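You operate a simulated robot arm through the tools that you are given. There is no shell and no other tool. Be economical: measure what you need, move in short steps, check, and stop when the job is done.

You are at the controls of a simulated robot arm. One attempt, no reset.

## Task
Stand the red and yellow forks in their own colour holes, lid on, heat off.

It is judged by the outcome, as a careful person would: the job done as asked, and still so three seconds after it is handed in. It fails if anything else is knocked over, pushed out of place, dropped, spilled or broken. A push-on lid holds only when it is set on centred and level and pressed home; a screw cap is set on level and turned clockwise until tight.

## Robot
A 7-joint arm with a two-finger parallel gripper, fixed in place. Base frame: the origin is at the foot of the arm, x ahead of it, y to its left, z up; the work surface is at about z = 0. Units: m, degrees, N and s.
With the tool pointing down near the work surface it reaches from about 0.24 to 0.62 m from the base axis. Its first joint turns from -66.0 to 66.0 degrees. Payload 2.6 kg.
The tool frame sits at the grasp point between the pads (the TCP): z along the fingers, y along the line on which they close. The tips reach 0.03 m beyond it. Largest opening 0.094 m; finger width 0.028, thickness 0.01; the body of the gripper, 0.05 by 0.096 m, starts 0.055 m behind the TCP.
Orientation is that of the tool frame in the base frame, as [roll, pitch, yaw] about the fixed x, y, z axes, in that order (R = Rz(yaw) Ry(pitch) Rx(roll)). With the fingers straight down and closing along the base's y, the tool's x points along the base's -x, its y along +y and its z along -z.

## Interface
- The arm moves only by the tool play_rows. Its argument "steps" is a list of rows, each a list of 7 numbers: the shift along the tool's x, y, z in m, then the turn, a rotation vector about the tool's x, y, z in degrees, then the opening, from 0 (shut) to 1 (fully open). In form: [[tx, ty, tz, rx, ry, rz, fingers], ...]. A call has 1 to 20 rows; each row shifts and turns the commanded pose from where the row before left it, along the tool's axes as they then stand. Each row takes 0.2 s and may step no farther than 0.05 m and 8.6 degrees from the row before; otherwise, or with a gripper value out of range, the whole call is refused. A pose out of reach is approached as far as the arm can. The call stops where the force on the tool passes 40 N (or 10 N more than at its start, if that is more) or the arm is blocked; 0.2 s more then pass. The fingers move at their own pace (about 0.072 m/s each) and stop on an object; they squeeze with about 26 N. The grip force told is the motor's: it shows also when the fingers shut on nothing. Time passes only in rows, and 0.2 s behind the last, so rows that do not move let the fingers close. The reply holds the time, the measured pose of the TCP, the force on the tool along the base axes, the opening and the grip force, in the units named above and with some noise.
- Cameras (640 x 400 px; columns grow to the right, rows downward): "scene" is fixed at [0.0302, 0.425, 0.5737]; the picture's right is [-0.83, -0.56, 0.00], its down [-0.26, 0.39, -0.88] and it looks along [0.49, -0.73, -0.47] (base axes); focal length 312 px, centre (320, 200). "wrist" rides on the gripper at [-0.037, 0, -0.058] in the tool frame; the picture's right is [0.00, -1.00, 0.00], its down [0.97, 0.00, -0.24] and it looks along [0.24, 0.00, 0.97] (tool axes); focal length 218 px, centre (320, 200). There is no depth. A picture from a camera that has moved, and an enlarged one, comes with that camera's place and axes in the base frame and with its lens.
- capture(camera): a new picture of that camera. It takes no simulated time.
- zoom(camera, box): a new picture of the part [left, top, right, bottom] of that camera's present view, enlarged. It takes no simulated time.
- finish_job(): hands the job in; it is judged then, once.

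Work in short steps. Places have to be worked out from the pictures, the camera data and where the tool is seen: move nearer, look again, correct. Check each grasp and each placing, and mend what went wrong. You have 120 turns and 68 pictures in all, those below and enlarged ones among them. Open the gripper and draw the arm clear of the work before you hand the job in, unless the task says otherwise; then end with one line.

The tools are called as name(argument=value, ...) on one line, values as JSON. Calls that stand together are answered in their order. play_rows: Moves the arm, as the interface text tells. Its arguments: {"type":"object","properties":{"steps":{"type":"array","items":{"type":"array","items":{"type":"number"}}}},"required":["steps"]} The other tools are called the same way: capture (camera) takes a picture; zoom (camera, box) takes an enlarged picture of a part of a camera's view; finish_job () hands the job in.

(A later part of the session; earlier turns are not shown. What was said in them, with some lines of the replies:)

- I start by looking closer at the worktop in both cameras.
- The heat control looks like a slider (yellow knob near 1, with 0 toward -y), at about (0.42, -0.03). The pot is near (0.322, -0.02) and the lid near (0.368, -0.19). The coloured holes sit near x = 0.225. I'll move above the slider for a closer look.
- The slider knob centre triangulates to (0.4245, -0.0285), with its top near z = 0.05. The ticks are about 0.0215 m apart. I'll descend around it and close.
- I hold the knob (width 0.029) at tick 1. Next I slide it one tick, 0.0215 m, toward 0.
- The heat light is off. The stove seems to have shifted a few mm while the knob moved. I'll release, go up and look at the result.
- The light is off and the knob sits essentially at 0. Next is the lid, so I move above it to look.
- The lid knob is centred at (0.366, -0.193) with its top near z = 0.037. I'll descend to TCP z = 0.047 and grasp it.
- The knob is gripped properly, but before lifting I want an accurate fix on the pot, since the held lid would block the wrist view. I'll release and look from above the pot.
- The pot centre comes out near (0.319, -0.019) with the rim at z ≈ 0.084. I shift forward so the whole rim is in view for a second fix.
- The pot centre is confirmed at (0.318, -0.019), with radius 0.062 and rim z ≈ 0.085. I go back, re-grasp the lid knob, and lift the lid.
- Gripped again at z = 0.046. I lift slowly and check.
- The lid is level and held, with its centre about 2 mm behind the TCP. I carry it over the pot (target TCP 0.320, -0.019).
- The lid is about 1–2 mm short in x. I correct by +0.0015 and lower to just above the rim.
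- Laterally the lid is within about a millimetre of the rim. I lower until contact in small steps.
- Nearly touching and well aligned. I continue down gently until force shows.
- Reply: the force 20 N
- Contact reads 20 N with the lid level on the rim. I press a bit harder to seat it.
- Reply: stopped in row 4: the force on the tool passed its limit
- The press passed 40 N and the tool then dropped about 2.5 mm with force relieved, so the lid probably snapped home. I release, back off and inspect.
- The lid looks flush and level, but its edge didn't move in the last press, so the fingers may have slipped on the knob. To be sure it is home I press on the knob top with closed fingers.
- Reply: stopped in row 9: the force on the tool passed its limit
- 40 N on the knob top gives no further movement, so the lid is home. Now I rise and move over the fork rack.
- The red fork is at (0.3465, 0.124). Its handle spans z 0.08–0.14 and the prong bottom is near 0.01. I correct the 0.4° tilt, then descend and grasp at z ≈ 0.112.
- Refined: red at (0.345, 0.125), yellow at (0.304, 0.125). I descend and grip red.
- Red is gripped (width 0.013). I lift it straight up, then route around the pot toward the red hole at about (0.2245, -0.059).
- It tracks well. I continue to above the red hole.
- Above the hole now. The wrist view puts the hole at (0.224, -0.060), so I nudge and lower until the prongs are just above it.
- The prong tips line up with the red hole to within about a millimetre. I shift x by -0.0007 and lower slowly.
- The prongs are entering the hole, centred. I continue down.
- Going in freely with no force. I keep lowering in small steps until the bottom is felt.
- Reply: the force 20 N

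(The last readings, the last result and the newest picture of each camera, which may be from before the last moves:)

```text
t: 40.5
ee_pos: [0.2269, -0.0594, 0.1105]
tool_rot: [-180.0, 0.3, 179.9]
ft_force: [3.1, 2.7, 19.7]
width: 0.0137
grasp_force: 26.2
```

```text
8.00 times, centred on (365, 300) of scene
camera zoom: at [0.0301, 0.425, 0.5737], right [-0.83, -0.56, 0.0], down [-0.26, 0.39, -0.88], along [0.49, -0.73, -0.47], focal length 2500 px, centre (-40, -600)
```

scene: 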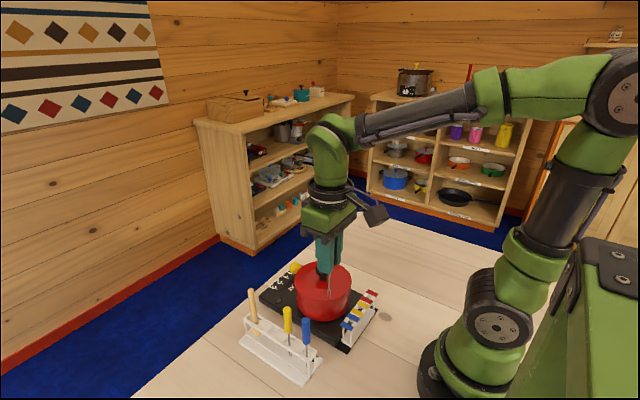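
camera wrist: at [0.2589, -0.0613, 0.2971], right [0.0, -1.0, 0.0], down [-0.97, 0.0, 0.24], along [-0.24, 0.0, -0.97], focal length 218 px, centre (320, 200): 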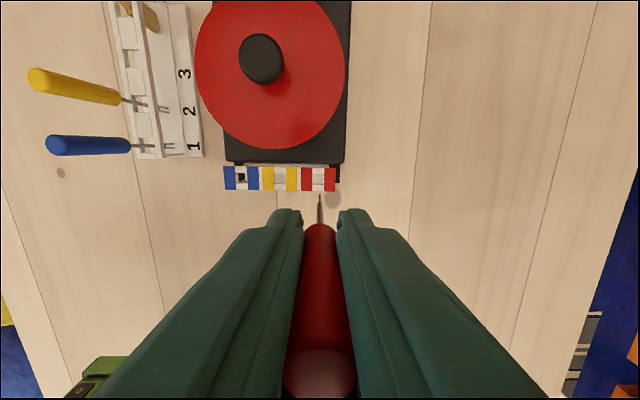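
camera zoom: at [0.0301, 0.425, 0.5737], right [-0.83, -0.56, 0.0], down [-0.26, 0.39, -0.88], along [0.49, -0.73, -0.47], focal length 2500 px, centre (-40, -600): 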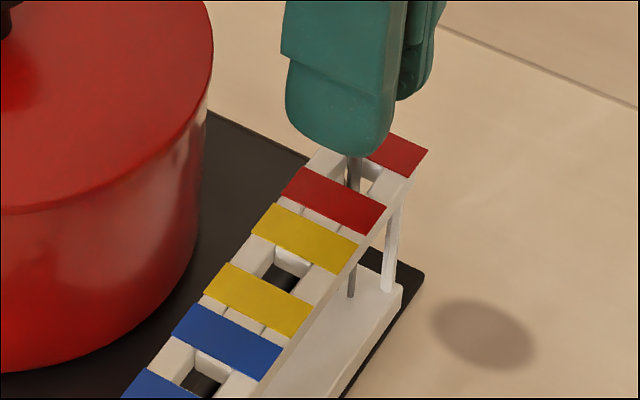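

The fork is on the floor of the rack (20 N). I relax upward 1 mm, open slightly and withdraw.

play_rows(steps=[[0, 0, -0.0012, 0, 0, 0, 0], [0, 0, 0, 0, 0, 0, 0.2], [0, 0, 0, 0, 0, 0, 0.3], [0, 0, 0, 0, 0, 0, 0.35], [0, 0, -0.02, 0, 0, 0, 0.35], [0, 0, -0.03, 0, 0, 0, 0.35], [0, 0, -0.04, 0, 0, 0, 0.35], [0, 0, -0.03, 0, 0, 0, 0.35], [0, 0, 0, 0, 0, 0, 0.35]])

zoom(camera="scene", box=[320, 230, 420, 330])

```text
t: 42.5
ee_pos: [0.2277, -0.0602, 0.2324]
tool_rot: [179.9, 0.2, 179.9]
ft_force: [-1.0, -0.6, 0.3]
width: 0.0327
grasp_force: 0.0
```

```text
4.00 times, centred on (370, 280) of scene
camera zoom: at [0.0302, 0.425, 0.5737], right [-0.83, -0.56, 0.0], down [-0.26, 0.39, -0.88], along [0.49, -0.73, -0.47], focal length 1250 px, centre (120, -120)
```

zoom: 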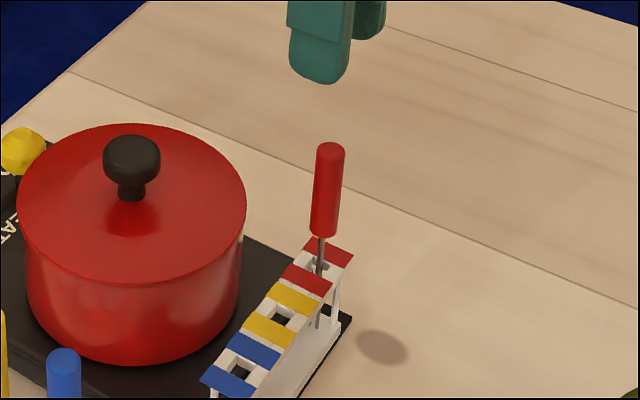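

Red stands in its hole. Now I move over to the yellow fork at (0.304, 0.125).

play_rows(steps=[[0, 0.045, 0, 0, 0.2, 0, 0.4], [0, 0.045, 0, 0, 0, 0, 0.5], [-0.026, 0.045, 0, 0, 0, 0, 0.5], [-0.026, 0.045, 0, 0, 0, 0, 0.5], [-0.0255, 0.005, 0.035, 0, 0, 0, 0.5], [0, 0, 0, 0, 0, 0, 0.5], [0, 0, 0, 0, 0, 0, 0.5]])

zoom(camera="wrist", box=[240, 130, 400, 330])

```text
refused: row 3 steps farther than a row can; nothing moved
```

```text
2.00 times, centred on (320, 230) of wrist
camera zoom: at [0.2623, -0.0606, 0.2886], right [0.0, -1.0, 0.0], down [-0.97, 0.0, 0.24], along [-0.24, 0.0, -0.97], focal length 436 px, centre (320, 140)
```

zoom: 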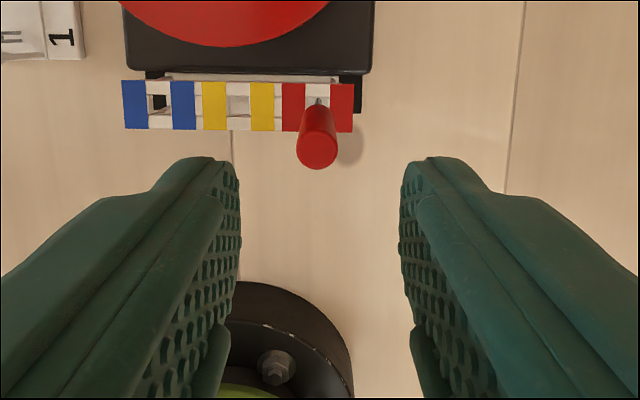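

One diagonal step was too long. I resend it with smaller steps. This view also confirms the yellow hole at (0.2245, -0.017).

play_rows(steps=[[0, 0.045, 0, 0, 0.2, 0, 0.4], [0, 0.045, 0, 0, 0, 0, 0.5], [-0.02, 0.04, 0, 0, 0, 0, 0.5], [-0.02, 0.04, 0, 0, 0, 0, 0.5], [-0.02, 0.015, 0, 0, 0, 0, 0.5], [-0.0175, 0, 0.035, 0, 0, 0, 0.5], [0, 0, 0, 0, 0, 0, 0.5], [0, 0, 0, 0, 0, 0, 0.5]])

zoom(camera="wrist", box=[240, 130, 400, 330])

```text
t: 44.3
ee_pos: [0.3007, 0.1258, 0.1962]
tool_rot: [179.9, -0.2, 179.8]
ft_force: [-0.4, -0.1, -0.2]
width: 0.0471
grasp_force: 0.0
```

```text
2.00 times, centred on (320, 230) of wrist
camera zoom: at [0.3375, 0.1242, 0.2534], right [0.0, -1.0, 0.0], down [-0.97, 0.0, 0.24], along [-0.24, 0.0, -0.97], focal length 436 px, centre (320, 140)
```

zoom: 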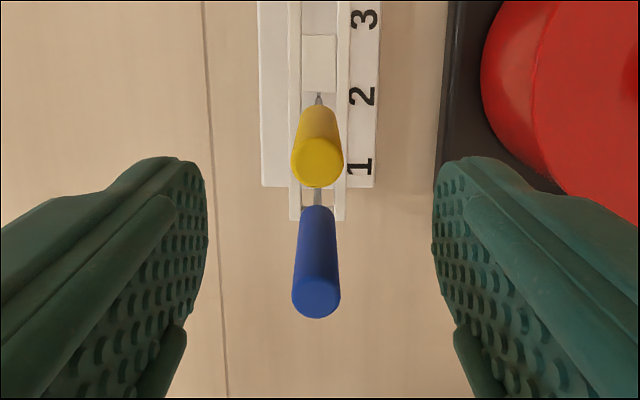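

Yellow's top is at (0.303, 0.125), so I shift +0.003 in x, descend and grip.

play_rows(steps=[[-0.003, 0, 0.03, 0, -0.15, 0, 0.45], [0, 0, 0.03, 0, 0, 0, 0.4], [0, 0, 0.024, 0, 0, 0, 0.4], [0, 0, 0, 0, 0, 0, 0.2], [0, 0, 0, 0, 0, 0, 0], [0, 0, 0, 0, 0, 0, 0], [0, 0, 0, 0, 0, 0, 0]])

capture(camera="wrist")

```text
t: 45.9
ee_pos: [0.3034, 0.1269, 0.1128]
tool_rot: [179.9, 0.0, 179.9]
ft_force: [-0.2, -0.4, 0.3]
width: 0.0134
grasp_force: 26.3
```

```text
23 pictures are left
camera wrist: at [0.3399, 0.1257, 0.1693], right [0.0, -1.0, 0.0], down [-0.97, 0.0, 0.24], along [-0.24, 0.0, -0.97], focal length 218 px, centre (320, 200)
```

wrist: 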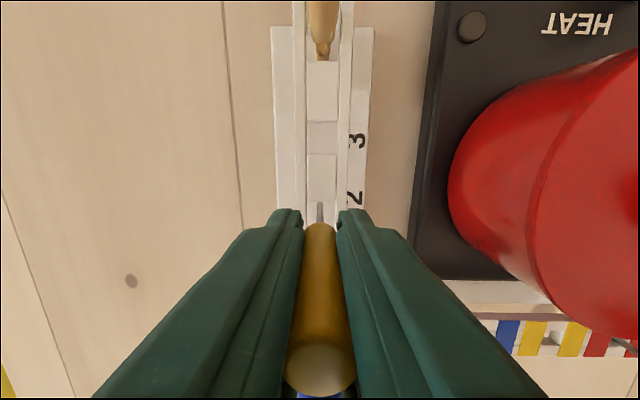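

Yellow is gripped. I lift it and carry it by the same route to above the yellow hole.

play_rows(steps=[[0, 0, -0.02, 0, 0, 0, 0], [0, 0, -0.04, 0, 0, 0, 0], [0, 0, -0.04, 0, 0, 0, 0], [0, 0, -0.028, 0, 0, 0, 0], [0, -0.033, 0, 0, 0, 0, 0], [0, -0.033, 0, 0, 0, 0, 0], [0.026, 0, 0, 0, 0, 0, 0], [0.026, 0, 0, 0, 0, 0, 0], [0.026, 0, 0, 0, 0, 0, 0], [0, -0.038, 0, 0, 0, 0, 0], [0, -0.038, 0, 0, 0, 0, 0], [0, 0, 0, 0, 0, 0, 0], [0, 0, 0, 0, 0, 0, 0]])

zoom(camera="wrist", box=[240, 130, 400, 230])

```text
t: 48.7
ee_pos: [0.2267, -0.0164, 0.2443]
tool_rot: [179.8, 0.0, 179.9]
ft_force: [0.0, 0.6, -0.4]
width: 0.0134
grasp_force: 26.4
```

```text
4.00 times, centred on (320, 180) of wrist
camera zoom: at [0.262, -0.0173, 0.3008], right [0.0, -1.0, 0.0], down [-0.97, 0.0, 0.24], along [-0.24, 0.0, -0.97], focal length 873 px, centre (320, 280)
```

zoom: 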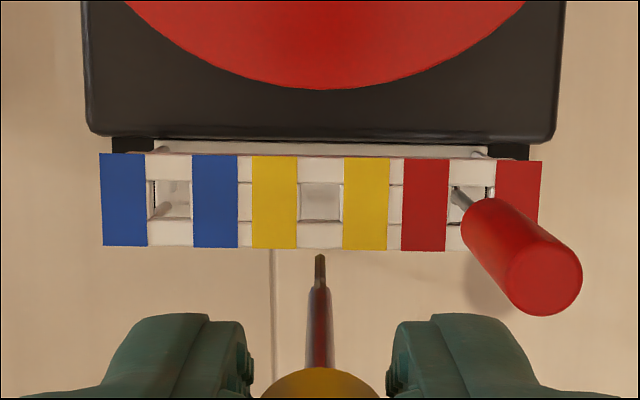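

The yellow hole is at (0.2244, -0.017), directly below. I shift -0.001 in x and lower to just above it.

play_rows(steps=[[0.001, 0, 0.03, 0, 0, 0, 0], [0, 0, 0.03, 0, 0, 0, 0], [0, 0, 0.02, 0, 0, 0, 0], [0, 0, 0, 0, 0, 0, 0], [0, 0, 0, 0, 0, 0, 0]])

zoom(camera="wrist", box=[260, 140, 380, 240])

zoom(camera="scene", box=[320, 250, 400, 330])

```text
t: 49.9
ee_pos: [0.2241, -0.0188, 0.1602]
tool_rot: [179.9, 0.0, 179.8]
ft_force: [0.0, -0.8, -1.0]
width: 0.0133
grasp_force: 25.6
```

```text
4.00 times, centred on (320, 190) of wrist
camera zoom: at [0.2607, -0.0182, 0.2177], right [0.0, -1.0, 0.0], down [-0.97, 0.0, 0.24], along [-0.24, 0.0, -0.97], focal length 873 px, centre (320, 240)
```

zoom: 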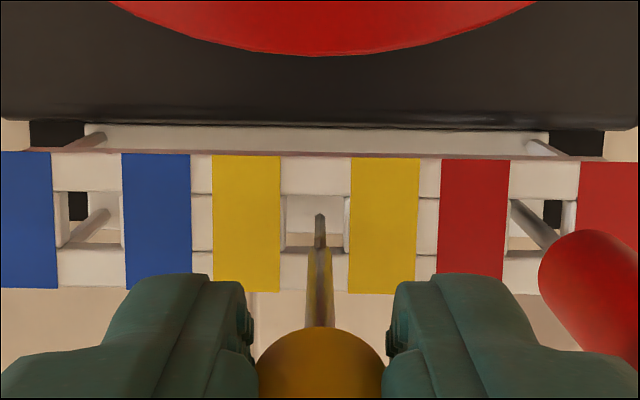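

```text
5.00 times, centred on (360, 290) of scene
camera zoom: at [0.0302, 0.425, 0.5737], right [-0.83, -0.56, 0.0], down [-0.26, 0.39, -0.88], along [0.49, -0.73, -0.47], focal length 1563 px, centre (120, -250)
```

zoom: 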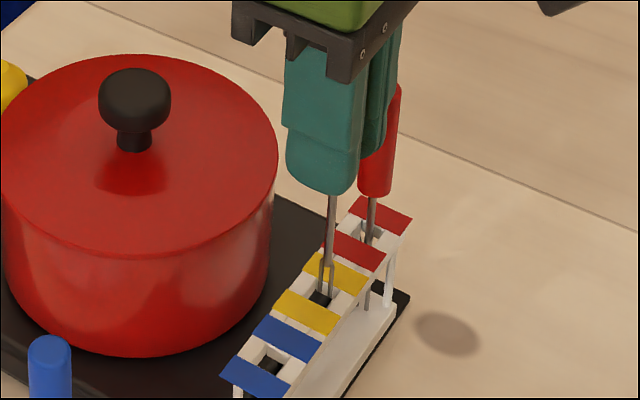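

The fork sits about 1.6 mm too far in -x and 0.8 mm in -y relative to the hole. I raise slightly, correct, and lower in.

play_rows(steps=[[-0.0008, 0.0004, -0.003, 0, 0, 0, 0], [-0.0008, 0.0004, 0, 0, 0, 0, 0], [0, 0, 0.005, 0, 0, 0, 0], [0, 0, 0.004, 0, 0, 0, 0], [0, 0, 0, 0, 0, 0, 0], [0, 0, 0, 0, 0, 0, 0]])

zoom(camera="wrist", box=[260, 140, 380, 240])

zoom(camera="scene", box=[330, 265, 380, 315])

```text
t: 51.3
ee_pos: [0.226, -0.0156, 0.1556]
tool_rot: [179.9, 0.0, 179.8]
ft_force: [-0.7, -0.7, 0.9]
width: 0.0131
grasp_force: 26.4
```

```text
4.00 times, centred on (320, 190) of wrist
camera zoom: at [0.2629, -0.0165, 0.2125], right [0.0, -1.0, 0.0], down [-0.97, 0.0, 0.24], along [-0.24, 0.0, -0.97], focal length 873 px, centre (320, 240)
```

zoom: 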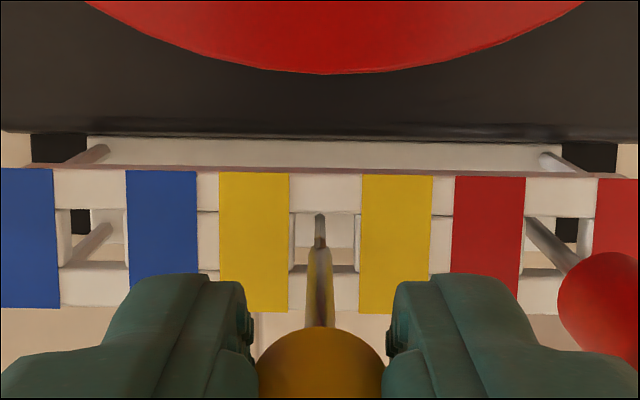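

```text
8.00 times, centred on (355, 290) of scene
camera zoom: at [0.0302, 0.425, 0.5737], right [-0.83, -0.56, 0.0], down [-0.26, 0.39, -0.88], along [0.49, -0.73, -0.47], focal length 2500 px, centre (40, -520)
```

zoom: 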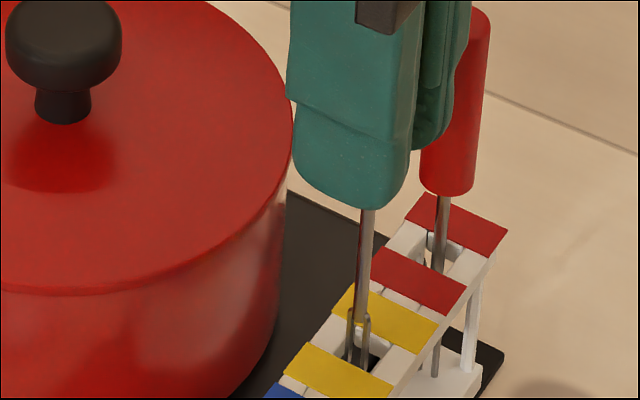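

Slight overshoot now, about 1 mm in x and 0.7 mm in y. I correct back and continue down.

play_rows(steps=[[0.0009, -0.0007, 0, 0, 0, 0, 0], [0, 0, 0.004, 0, 0, 0, 0], [0, 0, 0.004, 0, 0, 0, 0], [0, 0, 0, 0, 0, 0, 0]])

zoom(camera="scene", box=[330, 265, 380, 315])

```text
t: 52.3
ee_pos: [0.2257, -0.0144, 0.1465]
tool_rot: [179.9, 0.0, 179.9]
ft_force: [-0.5, 0.8, -0.1]
width: 0.0137
grasp_force: 25.7
```

```text
8.00 times, centred on (355, 290) of scene
camera zoom: at [0.0302, 0.425, 0.5737], right [-0.83, -0.56, 0.0], down [-0.26, 0.39, -0.88], along [0.49, -0.73, -0.47], focal length 2500 px, centre (40, -520)
```

zoom: 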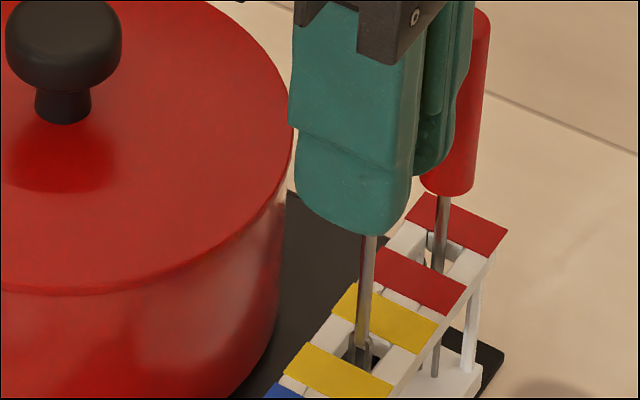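

Prongs are inside with no force. I lower the rest of the way.

play_rows(steps=[[0, 0, 0.006, 0, 0, 0, 0], [0, 0, 0.006, 0, 0, 0, 0], [0, 0, 0.006, 0, 0, 0, 0], [0, 0, 0.006, 0, 0, 0, 0], [0, 0, 0.004, 0, 0, 0, 0], [0, 0, 0, 0, 0, 0, 0]])

```text
t: 53.7
ee_pos: [0.2264, -0.0163, 0.1207]
tool_rot: [179.8, 0.0, 179.7]
ft_force: [0.1, 1.1, 0.0]
width: 0.0134
grasp_force: 26.3
```

play_rows(steps=[[0, 0, 0.003, 0, 0, 0, 0], [0, 0, 0.0015, 0, 0, 0, 0], [0, 0, 0.0015, 0, 0, 0, 0], [0, 0, 0.001, 0, 0, 0, 0], [0, 0, 0, 0, 0, 0, 0]])

zoom(camera="scene", box=[320, 260, 390, 330])

```text
t: 54.9
ee_pos: [0.2289, -0.0153, 0.1121]
tool_rot: [179.9, 0.1, 179.9]
ft_force: [2.6, -0.4, 20.8]
width: 0.0133
grasp_force: 26.1
```

```text
5.71 times, centred on (355, 295) of scene
camera zoom: at [0.0301, 0.425, 0.5737], right [-0.83, -0.56, 0.0], down [-0.26, 0.39, -0.88], along [0.49, -0.73, -0.47], focal length 1786 px, centre (120, -343)
```

zoom: 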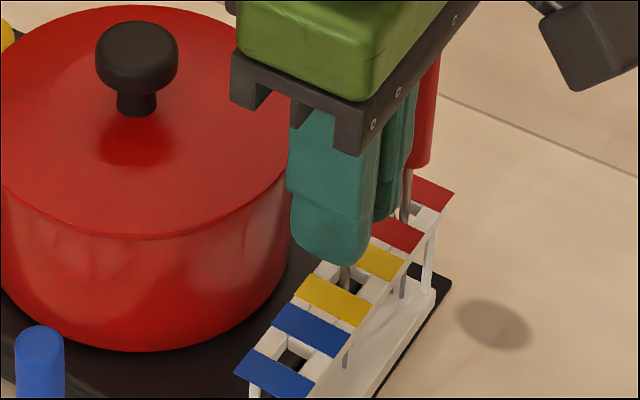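

The fork is on the floor (21 N). I relax, open only slightly to keep clear of the red fork, and withdraw straight up.

play_rows(steps=[[0, 0, -0.0013, 0, 0, 0, 0], [0, 0, 0, 0, 0, 0, 0.2], [0, 0, 0, 0, 0, 0, 0.26], [0, 0, 0, 0, 0, 0, 0.26], [0, 0, -0.02, 0, 0, 0, 0.26], [0, 0, -0.03, 0, 0, 0, 0.26], [0, 0, -0.04, 0, 0, 0, 0.26], [0, 0, -0.04, 0, 0, 0, 0.26], [0, 0, -0.04, 0, 0, 0, 0.5], [0, 0, 0, 0, 0, 0, 0.5]])

zoom(camera="scene", box=[230, 230, 410, 390])

capture(camera="wrist")

```text
t: 57.1
ee_pos: [0.2268, -0.017, 0.2833]
tool_rot: [179.9, 0.0, 180.0]
ft_force: [-0.6, -0.2, -0.5]
width: 0.0472
grasp_force: 0.1
```

```text
2.50 times, centred on (320, 310) of scene
camera zoom: at [0.0302, 0.425, 0.5737], right [-0.83, -0.56, 0.0], down [-0.26, 0.39, -0.88], along [0.49, -0.73, -0.47], focal length 781 px, centre (320, -75)
```

zoom: 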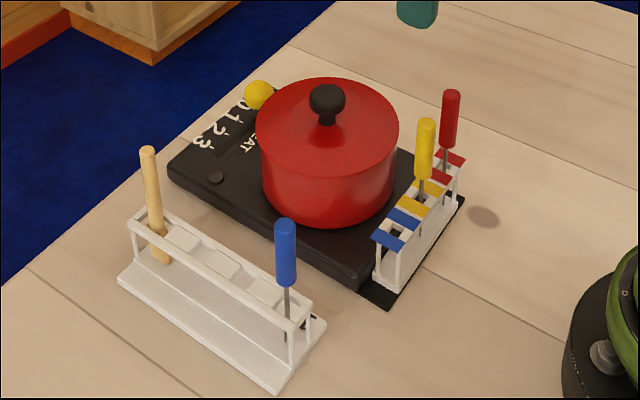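

```text
14 pictures are left
camera wrist: at [0.263, -0.0173, 0.3407], right [0.0, -1.0, 0.0], down [-0.97, 0.0, 0.24], along [-0.24, 0.0, -0.97], focal length 218 px, centre (320, 200)
```

wrist: 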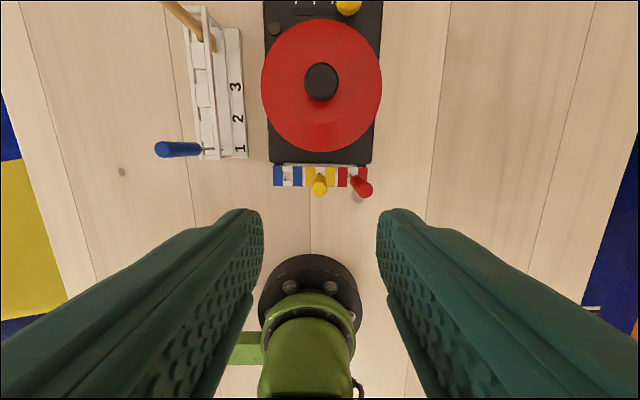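

Both forks stand in their holes and the lid is on. I move up and away, taking one last careful look at the heat slider.

play_rows(steps=[[-0.045, 0, -0.01, 0, 0, 0, 0.5], [-0.045, 0, 0, 0, 0, 0, 0.5], [-0.045, -0.01, 0, 0, 0, 0, 0.5], [-0.04, -0.01, 0, 0, 0, 0, 0.5], [-0.02, -0.012, 0.04, 0, 0, 0, 0.5], [0, 0, 0.04, 0, 0, 0, 0.5], [0, 0, 0, 0, 0, 0, 0.5], [0, 0, 0, 0, 0, 0, 0.5]])

zoom(camera="wrist", box=[240, 140, 400, 240])

```text
t: 58.9
ee_pos: [0.4189, -0.0475, 0.2136]
tool_rot: [179.9, 0.0, 179.9]
ft_force: [0.4, -0.6, -0.6]
width: 0.047
grasp_force: 0.1
```

```text
4.00 times, centred on (320, 190) of wrist
camera zoom: at [0.455, -0.0484, 0.2709], right [0.0, -1.0, 0.0], down [-0.97, 0.0, 0.24], along [-0.24, 0.0, -0.97], focal length 873 px, centre (320, 240)
```

zoom: 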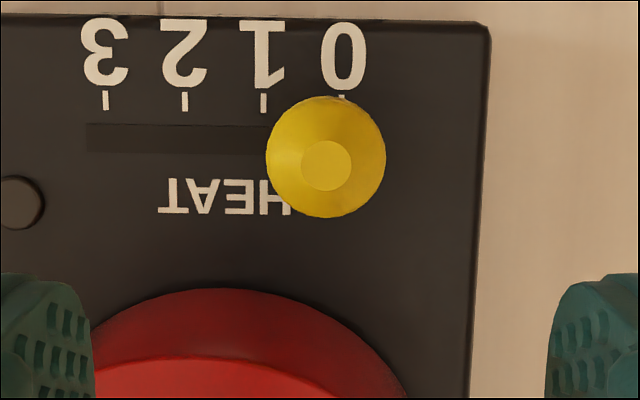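

The heat light is off with the knob at the 0 end, the lid is seated, and both forks are in their holes. I open fully and draw clear above before handing in.

play_rows(steps=[[0, 0, -0.045, 0, 0, 0, 1], [0, 0, -0.045, 0, 0, 0, 1], [0.02, -0.03, -0.03, 0, 0, 0, 1], [0.02, -0.04, 0, 0, 0, 0, 1], [0, -0.04, 0, 0, 0, 0, 1], [0, 0, 0, 0, 0, 0, 1], [0, 0, 0, 0, 0, 0, 1]])

capture(camera="scene")

```text
t: 60.5
ee_pos: [0.3801, -0.157, 0.3347]
tool_rot: [179.9, 0.1, 180.0]
ft_force: [0.8, -0.5, 0.7]
width: 0.0941
grasp_force: 0.0
```

```text
12 pictures are left
```

scene: 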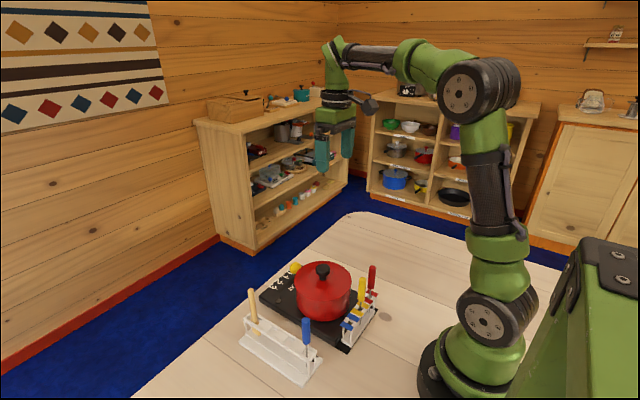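

Everything is in place and the arm is clear, so I hand the job in.

finish_job()

```text
The job is handed in.
```

The red and yellow forks stand in their own colour holes, the lid is pressed on, and the heat light is off; the heat knob rests about 5 mm short of the 0 mark, and the stove shifted about 4 mm when I slid it.
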